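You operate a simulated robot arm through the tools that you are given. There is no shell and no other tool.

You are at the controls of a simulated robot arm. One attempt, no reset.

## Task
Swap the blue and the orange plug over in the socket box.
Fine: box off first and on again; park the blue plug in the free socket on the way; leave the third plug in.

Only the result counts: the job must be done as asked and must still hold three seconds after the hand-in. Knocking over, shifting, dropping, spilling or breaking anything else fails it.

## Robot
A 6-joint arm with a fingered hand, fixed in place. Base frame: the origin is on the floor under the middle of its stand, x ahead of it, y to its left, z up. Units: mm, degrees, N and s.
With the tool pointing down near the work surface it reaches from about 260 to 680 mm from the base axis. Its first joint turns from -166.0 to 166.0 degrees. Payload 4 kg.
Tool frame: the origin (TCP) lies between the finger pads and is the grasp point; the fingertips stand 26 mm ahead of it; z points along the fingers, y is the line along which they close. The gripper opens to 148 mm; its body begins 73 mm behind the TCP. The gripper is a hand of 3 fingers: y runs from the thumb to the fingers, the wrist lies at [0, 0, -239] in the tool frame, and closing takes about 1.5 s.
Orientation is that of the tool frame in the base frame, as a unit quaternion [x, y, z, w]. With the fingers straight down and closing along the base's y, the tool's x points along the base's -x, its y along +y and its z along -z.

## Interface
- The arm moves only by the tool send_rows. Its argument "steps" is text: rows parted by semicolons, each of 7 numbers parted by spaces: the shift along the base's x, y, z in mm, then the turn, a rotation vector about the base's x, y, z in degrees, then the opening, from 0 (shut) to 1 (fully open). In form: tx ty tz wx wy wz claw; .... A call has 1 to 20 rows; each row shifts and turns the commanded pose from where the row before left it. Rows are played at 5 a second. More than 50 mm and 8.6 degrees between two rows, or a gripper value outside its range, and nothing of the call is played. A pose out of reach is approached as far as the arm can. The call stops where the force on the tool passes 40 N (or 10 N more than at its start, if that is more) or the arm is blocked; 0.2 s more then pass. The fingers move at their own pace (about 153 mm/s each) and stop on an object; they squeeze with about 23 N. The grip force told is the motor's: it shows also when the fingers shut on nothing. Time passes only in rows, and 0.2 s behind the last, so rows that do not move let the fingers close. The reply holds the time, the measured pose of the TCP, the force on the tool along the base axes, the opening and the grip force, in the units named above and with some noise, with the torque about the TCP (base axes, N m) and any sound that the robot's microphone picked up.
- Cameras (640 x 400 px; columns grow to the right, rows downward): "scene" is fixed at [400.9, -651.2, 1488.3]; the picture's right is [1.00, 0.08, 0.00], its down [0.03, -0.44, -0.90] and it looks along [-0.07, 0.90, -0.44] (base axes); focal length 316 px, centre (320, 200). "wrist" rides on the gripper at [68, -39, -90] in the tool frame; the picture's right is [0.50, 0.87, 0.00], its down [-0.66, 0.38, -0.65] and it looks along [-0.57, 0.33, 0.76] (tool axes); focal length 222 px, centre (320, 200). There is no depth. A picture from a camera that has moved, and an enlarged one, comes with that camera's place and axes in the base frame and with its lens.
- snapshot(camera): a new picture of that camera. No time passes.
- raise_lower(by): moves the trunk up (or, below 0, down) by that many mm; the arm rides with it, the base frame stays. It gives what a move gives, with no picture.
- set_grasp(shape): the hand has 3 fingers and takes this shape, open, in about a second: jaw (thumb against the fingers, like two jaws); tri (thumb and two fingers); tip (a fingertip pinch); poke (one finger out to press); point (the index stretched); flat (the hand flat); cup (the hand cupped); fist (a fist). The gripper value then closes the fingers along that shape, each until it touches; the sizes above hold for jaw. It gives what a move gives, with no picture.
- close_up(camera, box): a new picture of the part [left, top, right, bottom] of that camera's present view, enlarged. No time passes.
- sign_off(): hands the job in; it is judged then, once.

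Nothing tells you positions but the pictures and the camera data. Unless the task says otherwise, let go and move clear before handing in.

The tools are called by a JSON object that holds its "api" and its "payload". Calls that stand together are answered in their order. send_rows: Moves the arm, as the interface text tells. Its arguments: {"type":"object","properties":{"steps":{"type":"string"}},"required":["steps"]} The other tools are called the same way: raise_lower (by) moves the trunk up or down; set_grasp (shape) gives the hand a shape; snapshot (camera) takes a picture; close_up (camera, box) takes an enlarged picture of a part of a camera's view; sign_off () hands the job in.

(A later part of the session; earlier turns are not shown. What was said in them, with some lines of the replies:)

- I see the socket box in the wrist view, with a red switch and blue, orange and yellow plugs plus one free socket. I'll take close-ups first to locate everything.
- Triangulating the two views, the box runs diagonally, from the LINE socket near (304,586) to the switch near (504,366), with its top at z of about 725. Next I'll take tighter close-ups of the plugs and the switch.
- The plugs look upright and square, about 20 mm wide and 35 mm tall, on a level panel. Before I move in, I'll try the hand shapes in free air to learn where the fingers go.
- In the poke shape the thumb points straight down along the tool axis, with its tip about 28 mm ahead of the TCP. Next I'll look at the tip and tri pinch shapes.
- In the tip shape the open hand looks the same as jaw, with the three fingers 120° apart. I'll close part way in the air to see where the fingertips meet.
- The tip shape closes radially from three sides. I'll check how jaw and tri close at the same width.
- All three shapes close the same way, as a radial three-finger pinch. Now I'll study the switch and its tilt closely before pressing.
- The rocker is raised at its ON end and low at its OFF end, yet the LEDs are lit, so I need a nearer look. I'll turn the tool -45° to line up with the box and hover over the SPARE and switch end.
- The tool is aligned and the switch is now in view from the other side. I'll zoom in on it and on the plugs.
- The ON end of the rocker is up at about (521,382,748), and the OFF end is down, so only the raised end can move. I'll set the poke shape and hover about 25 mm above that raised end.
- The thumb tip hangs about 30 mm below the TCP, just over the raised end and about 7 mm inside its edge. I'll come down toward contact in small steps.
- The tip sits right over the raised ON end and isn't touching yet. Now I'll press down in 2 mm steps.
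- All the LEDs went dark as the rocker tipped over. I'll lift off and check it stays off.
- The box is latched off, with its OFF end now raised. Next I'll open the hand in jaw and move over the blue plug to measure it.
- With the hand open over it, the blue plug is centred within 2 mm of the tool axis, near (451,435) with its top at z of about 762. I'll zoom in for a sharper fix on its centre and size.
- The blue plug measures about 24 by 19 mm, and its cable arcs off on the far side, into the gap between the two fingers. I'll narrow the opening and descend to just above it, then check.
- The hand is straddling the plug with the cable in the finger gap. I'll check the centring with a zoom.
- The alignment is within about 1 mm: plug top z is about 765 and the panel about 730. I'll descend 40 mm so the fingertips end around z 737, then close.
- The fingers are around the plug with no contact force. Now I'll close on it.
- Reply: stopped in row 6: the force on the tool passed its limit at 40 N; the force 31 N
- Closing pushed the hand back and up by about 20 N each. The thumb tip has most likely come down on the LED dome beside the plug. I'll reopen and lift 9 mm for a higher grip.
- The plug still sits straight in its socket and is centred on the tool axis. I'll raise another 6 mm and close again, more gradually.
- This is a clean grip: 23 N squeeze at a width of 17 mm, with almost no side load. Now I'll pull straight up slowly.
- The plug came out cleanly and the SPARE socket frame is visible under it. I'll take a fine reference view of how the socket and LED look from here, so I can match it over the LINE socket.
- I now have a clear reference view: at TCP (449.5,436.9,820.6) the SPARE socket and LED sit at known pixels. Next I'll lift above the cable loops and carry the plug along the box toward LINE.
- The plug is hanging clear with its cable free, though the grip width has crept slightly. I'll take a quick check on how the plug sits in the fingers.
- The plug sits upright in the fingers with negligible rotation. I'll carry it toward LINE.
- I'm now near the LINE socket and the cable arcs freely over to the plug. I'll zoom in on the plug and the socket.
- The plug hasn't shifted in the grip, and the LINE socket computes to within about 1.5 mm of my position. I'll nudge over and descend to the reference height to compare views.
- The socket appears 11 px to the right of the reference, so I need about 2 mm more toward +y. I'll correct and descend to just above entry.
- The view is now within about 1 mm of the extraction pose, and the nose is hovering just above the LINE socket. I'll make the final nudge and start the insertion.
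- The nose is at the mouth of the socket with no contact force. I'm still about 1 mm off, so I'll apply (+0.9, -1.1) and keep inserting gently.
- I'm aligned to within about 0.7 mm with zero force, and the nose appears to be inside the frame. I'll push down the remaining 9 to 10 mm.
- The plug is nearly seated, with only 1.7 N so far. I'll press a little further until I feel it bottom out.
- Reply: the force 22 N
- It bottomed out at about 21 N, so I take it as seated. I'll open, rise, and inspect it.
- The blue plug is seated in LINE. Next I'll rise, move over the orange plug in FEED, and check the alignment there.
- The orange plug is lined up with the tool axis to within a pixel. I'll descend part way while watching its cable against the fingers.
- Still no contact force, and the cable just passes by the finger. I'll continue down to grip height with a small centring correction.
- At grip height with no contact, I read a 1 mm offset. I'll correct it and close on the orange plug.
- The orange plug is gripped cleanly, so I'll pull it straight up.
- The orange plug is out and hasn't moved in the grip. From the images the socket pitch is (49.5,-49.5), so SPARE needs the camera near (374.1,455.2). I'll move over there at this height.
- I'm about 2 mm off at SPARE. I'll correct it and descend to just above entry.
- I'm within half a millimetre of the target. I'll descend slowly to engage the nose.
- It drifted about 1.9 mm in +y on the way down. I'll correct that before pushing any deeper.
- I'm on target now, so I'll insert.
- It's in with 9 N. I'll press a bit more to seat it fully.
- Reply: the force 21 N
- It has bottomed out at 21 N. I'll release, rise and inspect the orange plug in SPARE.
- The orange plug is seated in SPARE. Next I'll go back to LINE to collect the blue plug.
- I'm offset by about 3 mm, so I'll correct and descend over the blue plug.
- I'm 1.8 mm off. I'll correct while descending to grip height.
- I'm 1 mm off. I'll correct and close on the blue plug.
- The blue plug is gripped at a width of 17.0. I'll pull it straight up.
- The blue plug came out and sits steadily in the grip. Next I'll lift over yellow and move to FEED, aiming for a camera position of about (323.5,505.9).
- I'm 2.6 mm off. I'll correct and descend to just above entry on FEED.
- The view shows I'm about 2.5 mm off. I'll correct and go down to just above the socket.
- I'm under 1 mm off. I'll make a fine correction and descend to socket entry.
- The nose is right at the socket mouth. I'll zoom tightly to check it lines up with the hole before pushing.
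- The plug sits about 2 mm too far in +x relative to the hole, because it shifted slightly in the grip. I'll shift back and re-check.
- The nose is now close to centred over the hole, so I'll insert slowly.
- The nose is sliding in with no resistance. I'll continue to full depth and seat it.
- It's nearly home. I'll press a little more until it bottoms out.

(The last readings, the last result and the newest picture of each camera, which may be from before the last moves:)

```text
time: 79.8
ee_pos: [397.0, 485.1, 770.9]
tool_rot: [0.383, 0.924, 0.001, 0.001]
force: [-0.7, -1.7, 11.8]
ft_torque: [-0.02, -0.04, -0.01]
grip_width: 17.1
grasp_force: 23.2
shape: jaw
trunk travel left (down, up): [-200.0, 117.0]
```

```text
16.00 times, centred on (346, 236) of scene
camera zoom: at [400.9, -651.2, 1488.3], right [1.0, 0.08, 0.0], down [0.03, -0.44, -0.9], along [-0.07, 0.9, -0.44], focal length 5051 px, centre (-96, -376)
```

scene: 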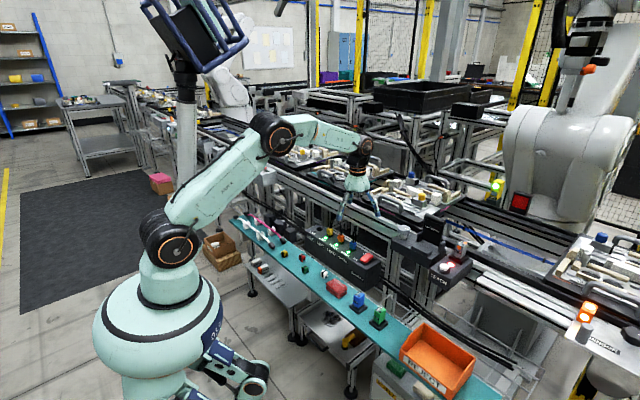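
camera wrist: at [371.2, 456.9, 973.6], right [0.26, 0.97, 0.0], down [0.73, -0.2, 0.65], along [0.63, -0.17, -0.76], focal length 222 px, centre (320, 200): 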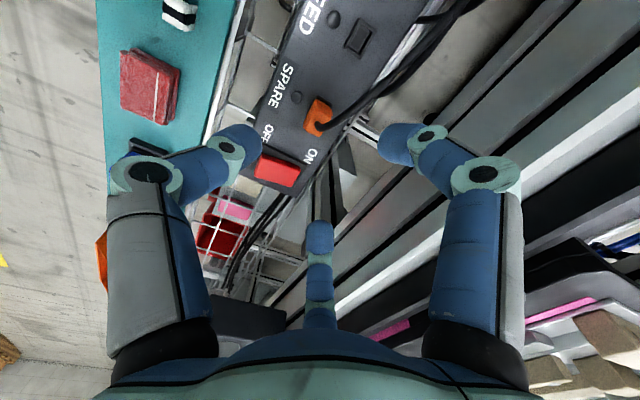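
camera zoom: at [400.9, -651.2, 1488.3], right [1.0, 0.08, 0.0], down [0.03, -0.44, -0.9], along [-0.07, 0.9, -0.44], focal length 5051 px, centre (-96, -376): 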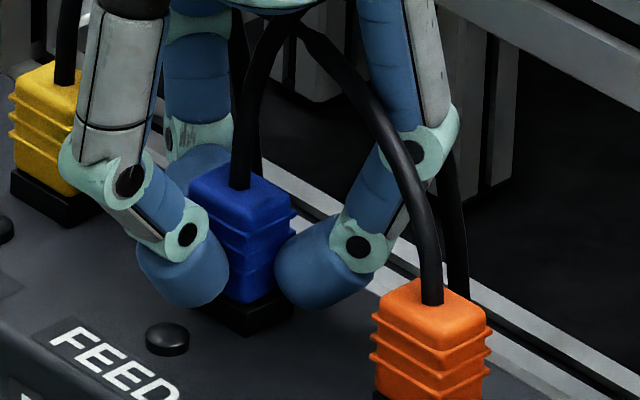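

I read 12 N and the plug has stopped moving. One more nudge will match the roughly 20 N I used on the others, then I'll release.

{"api": "send_rows", "payload": {"steps": "0 0 -1 0 0 0 0.05; 0 0 -0.5 0 0 0 0.05; 0 0 0 0 0 0 0.05"}}

{"api": "send_rows", "payload": {"steps": "0 0 0 0 0 0 0.3; 0 0 2 0 0 0 0.5; 0 0 2 0 0 0 0.5; 0 0 15 0 0 0 0.5; 0 0 25 0 0 0 0.5; 0 0 35 0 0 0 0.5; 0 0 35 0 0 0 0.5; 0 0 0 0 0 0 0.5"}}

{"api": "snapshot", "payload": {"camera": "wrist"}}

{"api": "close_up", "payload": {"camera": "scene", "box": [310, 205, 380, 255]}}

{"api": "close_up", "payload": {"camera": "scene", "box": [335, 222, 367, 250]}}

```text
time: 80.6
ee_pos: [397.9, 485.1, 769.9]
tool_rot: [0.382, 0.924, 0.002, 0.001]
force: [-1.8, -0.3, 22.4]
ft_torque: [0.01, -0.03, 0.01]
grip_width: 17.8
grasp_force: 22.7
shape: jaw
trunk travel left (down, up): [-200.0, 117.0]
```

```text
time: 82.4
ee_pos: [400.0, 486.7, 881.3]
tool_rot: [0.382, 0.924, 0.0, 0.0]
force: [-0.3, 0.2, 0.6]
ft_torque: [0.02, 0.0, 0.0]
grip_width: 73.5
grasp_force: 0.1
shape: jaw
trunk travel left (down, up): [-200.0, 117.0]
```

```text
taken
camera wrist: at [323.0, 506.3, 971.2], right [0.26, 0.97, 0.0], down [0.73, -0.2, 0.65], along [0.63, -0.17, -0.76], focal length 222 px, centre (320, 200)
```

wrist: 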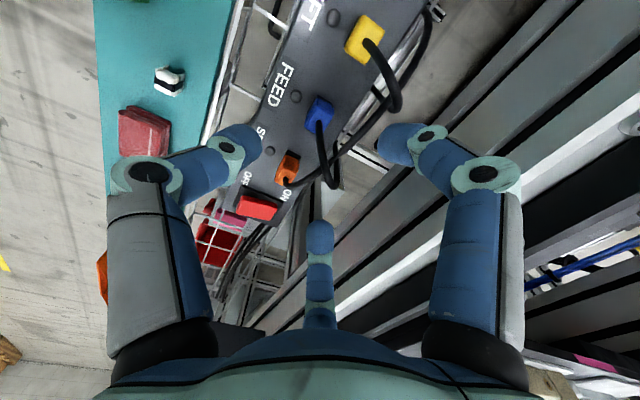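

```text
8.00 times, centred on (345, 230) of scene
camera zoom: at [400.9, -651.2, 1488.3], right [1.0, 0.08, 0.0], down [0.03, -0.44, -0.9], along [-0.07, 0.9, -0.44], focal length 2526 px, centre (120, -40)
```

zoom: 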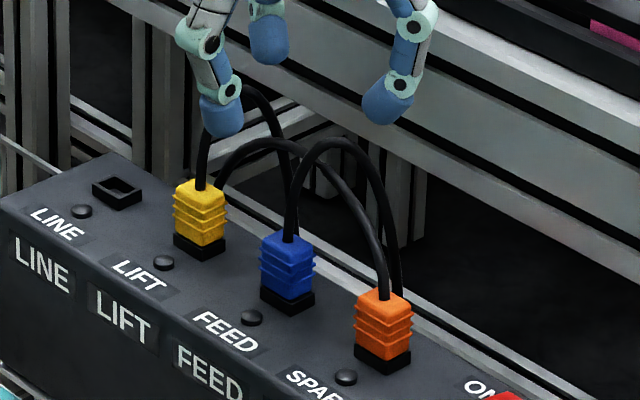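

```text
14.29 times, centred on (351, 236) of scene
camera zoom: at [400.9, -651.2, 1488.3], right [1.0, 0.08, 0.0], down [0.03, -0.44, -0.9], along [-0.07, 0.9, -0.44], focal length 4510 px, centre (-123, -314)
```

zoom: 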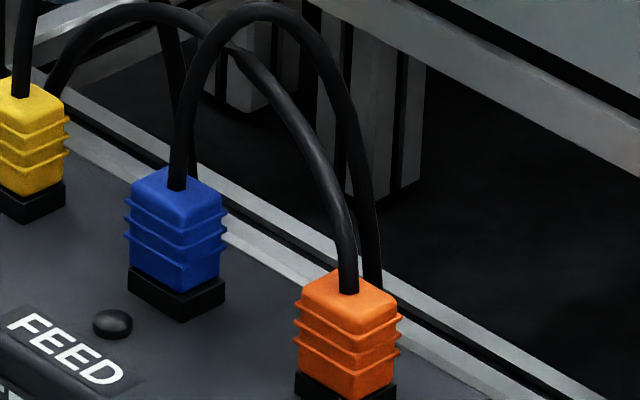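

The plugs are swapped: blue in FEED, orange in SPARE, and yellow untouched in LIFT. Now I'll set poke and move over the raised OFF end of the rocker to switch the box on.

{"api": "set_grasp", "payload": {"shape": "poke"}}

{"api": "send_rows", "payload": {"steps": "22.9 -33.5 2 0 0 0 1; 22.9 -33.5 0 0 0 0 1; 22.9 -33.5 0 0 0 0 1; 22.9 -33.5 0 0 0 0 1; 0 0 -30 0 0 0 1; 0 0 -30 0 0 0 1; 0 0 -10 0 0 0 1; 0 0 0 0 0 0 1; 0 0 0 0 0 0 1"}}

{"api": "snapshot", "payload": {"camera": "wrist"}}

{"api": "close_up", "payload": {"camera": "scene", "box": [340, 210, 400, 270]}}

```text
time: 83.3
ee_pos: [397.7, 486.7, 881.0]
tool_rot: [0.383, 0.924, 0.0, 0.0]
force: [0.0, -0.9, 0.3]
ft_torque: [0.04, 0.02, 0.0]
grip_width: 0.1
grasp_force: 0.0
shape: poke
trunk travel left (down, up): [-200.0, 117.0]
```

```text
time: 85.3
ee_pos: [488.0, 350.0, 811.1]
tool_rot: [0.383, 0.924, 0.0, 0.0]
force: [-0.4, -0.7, -0.1]
ft_torque: [0.0, 0.01, -0.03]
grip_width: 0.0
grasp_force: 0.1
shape: poke
trunk travel left (down, up): [-200.0, 117.0]
```

```text
taken
camera wrist: at [412.9, 369.8, 902.1], right [0.26, 0.97, 0.0], down [0.73, -0.2, 0.65], along [0.63, -0.17, -0.76], focal length 222 px, centre (320, 200)
```

wrist: 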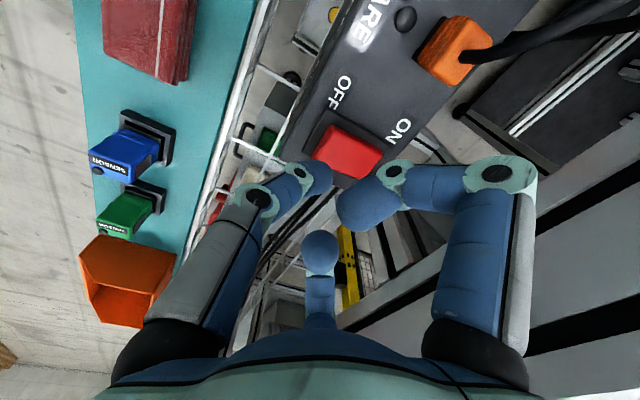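

```text
6.67 times, centred on (370, 240) of scene
camera zoom: at [400.9, -651.2, 1488.3], right [1.0, 0.08, 0.0], down [0.03, -0.44, -0.9], along [-0.07, 0.9, -0.44], focal length 2105 px, centre (-13, -67)
```

zoom: 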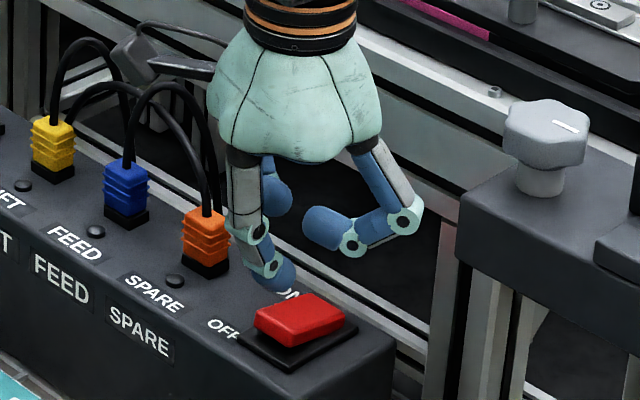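

The tip is right over the outer edge of the OFF end, so I'll move about 8 mm inward and come down close.

{"api": "send_rows", "payload": {"steps": "2.5 3 -5 0 0 0 1; 2.5 3 -5 0 0 0 1; 0 0 -5 0 0 0 1; 0 0 -5 0 0 0 1; 0 0 -4 0 0 0 1; 0 0 0 0 0 0 1; 0 0 0 0 0 0 1"}}

{"api": "close_up", "payload": {"camera": "scene", "box": [340, 220, 390, 270]}}

{"api": "close_up", "payload": {"camera": "wrist", "box": [240, 60, 400, 240]}}

```text
time: 86.9
ee_pos: [494.9, 357.3, 789.1]
tool_rot: [0.383, 0.924, 0.001, 0.0]
force: [-0.6, 0.6, 0.5]
ft_torque: [-0.01, -0.04, -0.02]
grip_width: 0.0
grasp_force: 0.1
shape: poke
trunk travel left (down, up): [-200.0, 117.0]
```

```text
8.00 times, centred on (365, 245) of scene
camera zoom: at [400.9, -651.2, 1488.3], right [1.0, 0.08, 0.0], down [0.03, -0.44, -0.9], along [-0.07, 0.9, -0.44], focal length 2526 px, centre (-40, -160)
```

zoom: 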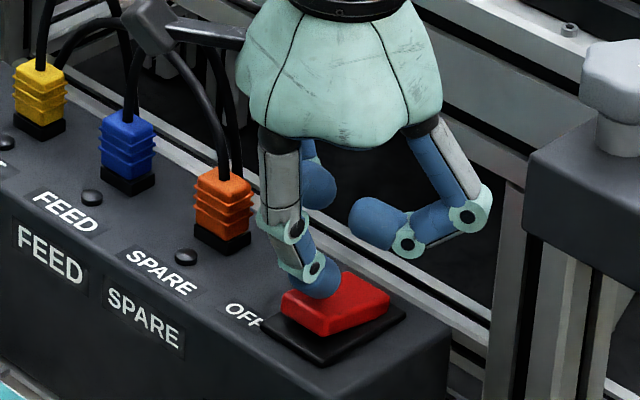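

```text
2.22 times, centred on (320, 150) of wrist
camera zoom: at [419.3, 378.2, 880.0], right [0.26, 0.97, 0.0], down [0.73, -0.2, 0.65], along [0.63, -0.17, -0.76], focal length 494 px, centre (320, 311)
```

zoom: 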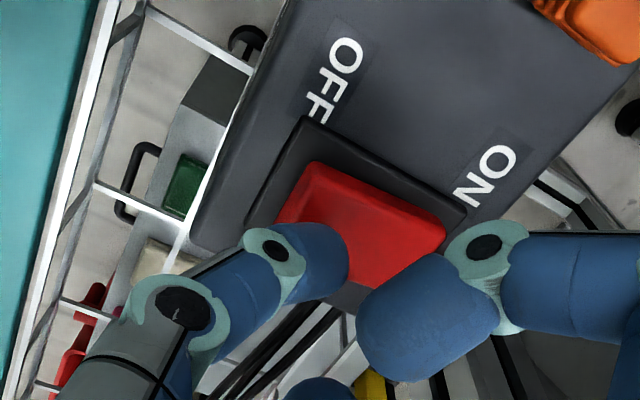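

The tip is over the OFF half, about 10 mm inside its edge. I'll shift 3 mm outward for leverage and press down in 2 mm steps.

{"api": "send_rows", "payload": {"steps": "-2 -2 0 0 0 0 1; 0 0 -2 0 0 0 1; 0 0 -2 0 0 0 1; 0 0 -2 0 0 0 1; 0 0 -2 0 0 0 1; 0 0 -2 0 0 0 1; 0 0 -2 0 0 0 1; 0 0 -2 0 0 0 1; 0 0 -2 0 0 0 1; 0 0 -2 0 0 0 1"}}

{"api": "close_up", "payload": {"camera": "scene", "box": [320, 210, 400, 270]}}

```text
time: 89.3
ee_pos: [492.9, 353.8, 776.8]
tool_rot: [0.383, 0.924, 0.002, 0.001]
force: [-9.1, -4.4, 27.5]
ft_torque: [-0.16, 0.21, 0.0]
grip_width: 0.1
grasp_force: 0.0
shape: poke
trunk travel left (down, up): [-200.0, 117.0]
stopped in row 10: the force on the tool passed its limit at 41 N (the readings are from after the stop); the commanded pose is now the measured one
```

```text
6.67 times, centred on (360, 240) of scene
camera zoom: at [400.9, -651.2, 1488.3], right [1.0, 0.08, 0.0], down [0.03, -0.44, -0.9], along [-0.07, 0.9, -0.44], focal length 2105 px, centre (53, -67)
```

zoom: 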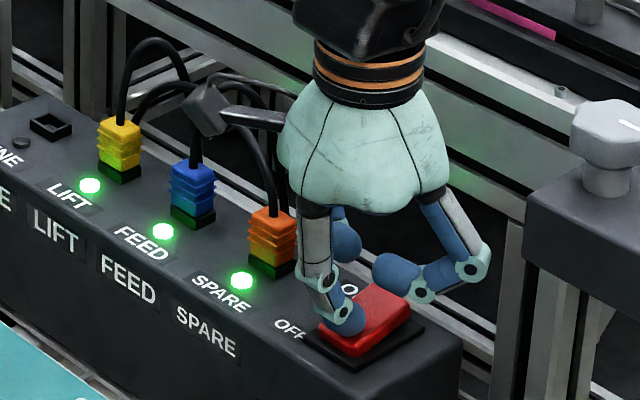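

The box is back on: the LIFT, FEED and SPARE LEDs are lit. I'll lift clear and check that it stays on.

{"api": "send_rows", "payload": {"steps": "0 0 10 0 0 0 1; 0 0 20 0 0 0 1; 0 0 35 0 0 0 1; 0 0 40 0 0 0 1; 0 0 40 0 0 0 1; -10 -10 20 0 0 0 1; 0 0 0 0 0 0 1; 0 0 0 0 0 0 1; 0 0 0 0 0 0 1; 0 0 0 0 0 0 1; 0 0 0 0 0 0 1"}}

{"api": "close_up", "payload": {"camera": "scene", "box": [300, 200, 400, 270]}}

{"api": "snapshot", "payload": {"camera": "scene"}}

{"api": "snapshot", "payload": {"camera": "wrist"}}

```text
time: 91.7
ee_pos: [485.8, 344.1, 932.9]
tool_rot: [0.383, 0.924, 0.0, 0.0]
force: [-0.5, -0.5, -0.1]
ft_torque: [0.01, 0.0, -0.01]
grip_width: 0.0
grasp_force: 0.0
shape: poke
trunk travel left (down, up): [-200.0, 117.0]
```

```text
5.71 times, centred on (350, 235) of scene
camera zoom: at [400.9, -651.2, 1488.3], right [1.0, 0.08, 0.0], down [0.03, -0.44, -0.9], along [-0.07, 0.9, -0.44], focal length 1804 px, centre (149, 0)
```

zoom: 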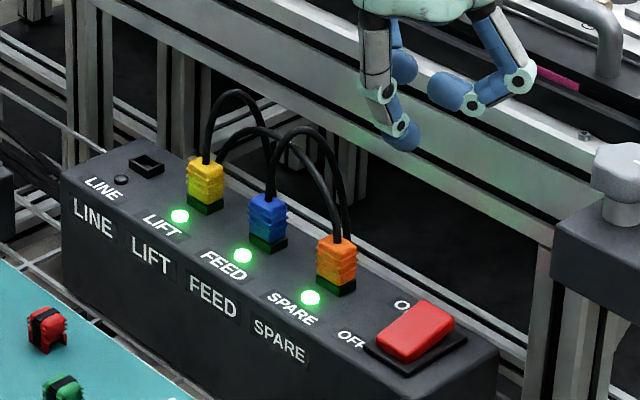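

```text
taken
```

scene: 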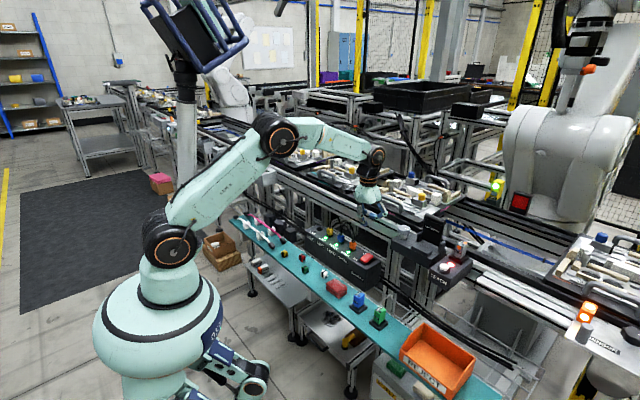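

```text
taken
camera wrist: at [409.4, 363.9, 1024.3], right [0.26, 0.97, 0.0], down [0.73, -0.2, 0.65], along [0.63, -0.17, -0.76], focal length 222 px, centre (320, 200)
```

wrist: 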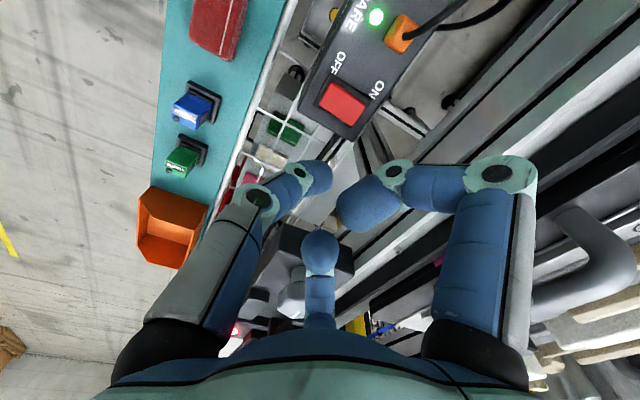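

The box is on, with blue in FEED, orange in SPARE and yellow still in LIFT. All three LEDs are lit and the hand is well clear, so I'm handing in.

{"api": "sign_off", "payload": {}}

```text
The job is handed in.
```

The blue and orange plugs have changed places: blue is now in FEED and orange is in SPARE. The yellow plug was left in LIFT the whole time.

- **Power:** I switched the box off first, and all the LEDs went dark. It is back on now, with the LEDs lit at all three occupied sockets after I lifted clear.
- **Seating:** I pressed both plugs in until they bottomed out at about 20 N, and they look fully seated in the pictures. The blue one was parked in the LINE socket on the way, which is free again.
- **Switch labels:** The rocker works the opposite way to its labels. Pressing the ON end turned the box off, and pressing the OFF end turned it on.
- **First grip attempt:** My first grip on the blue plug was too low and hit the 40 N force limit, probably because the thumb pressed on the SPARE LED. I opened up and gripped higher; that LED still lights.

I handed in with the hand empty and well clear of the box, and no result has come back yet.
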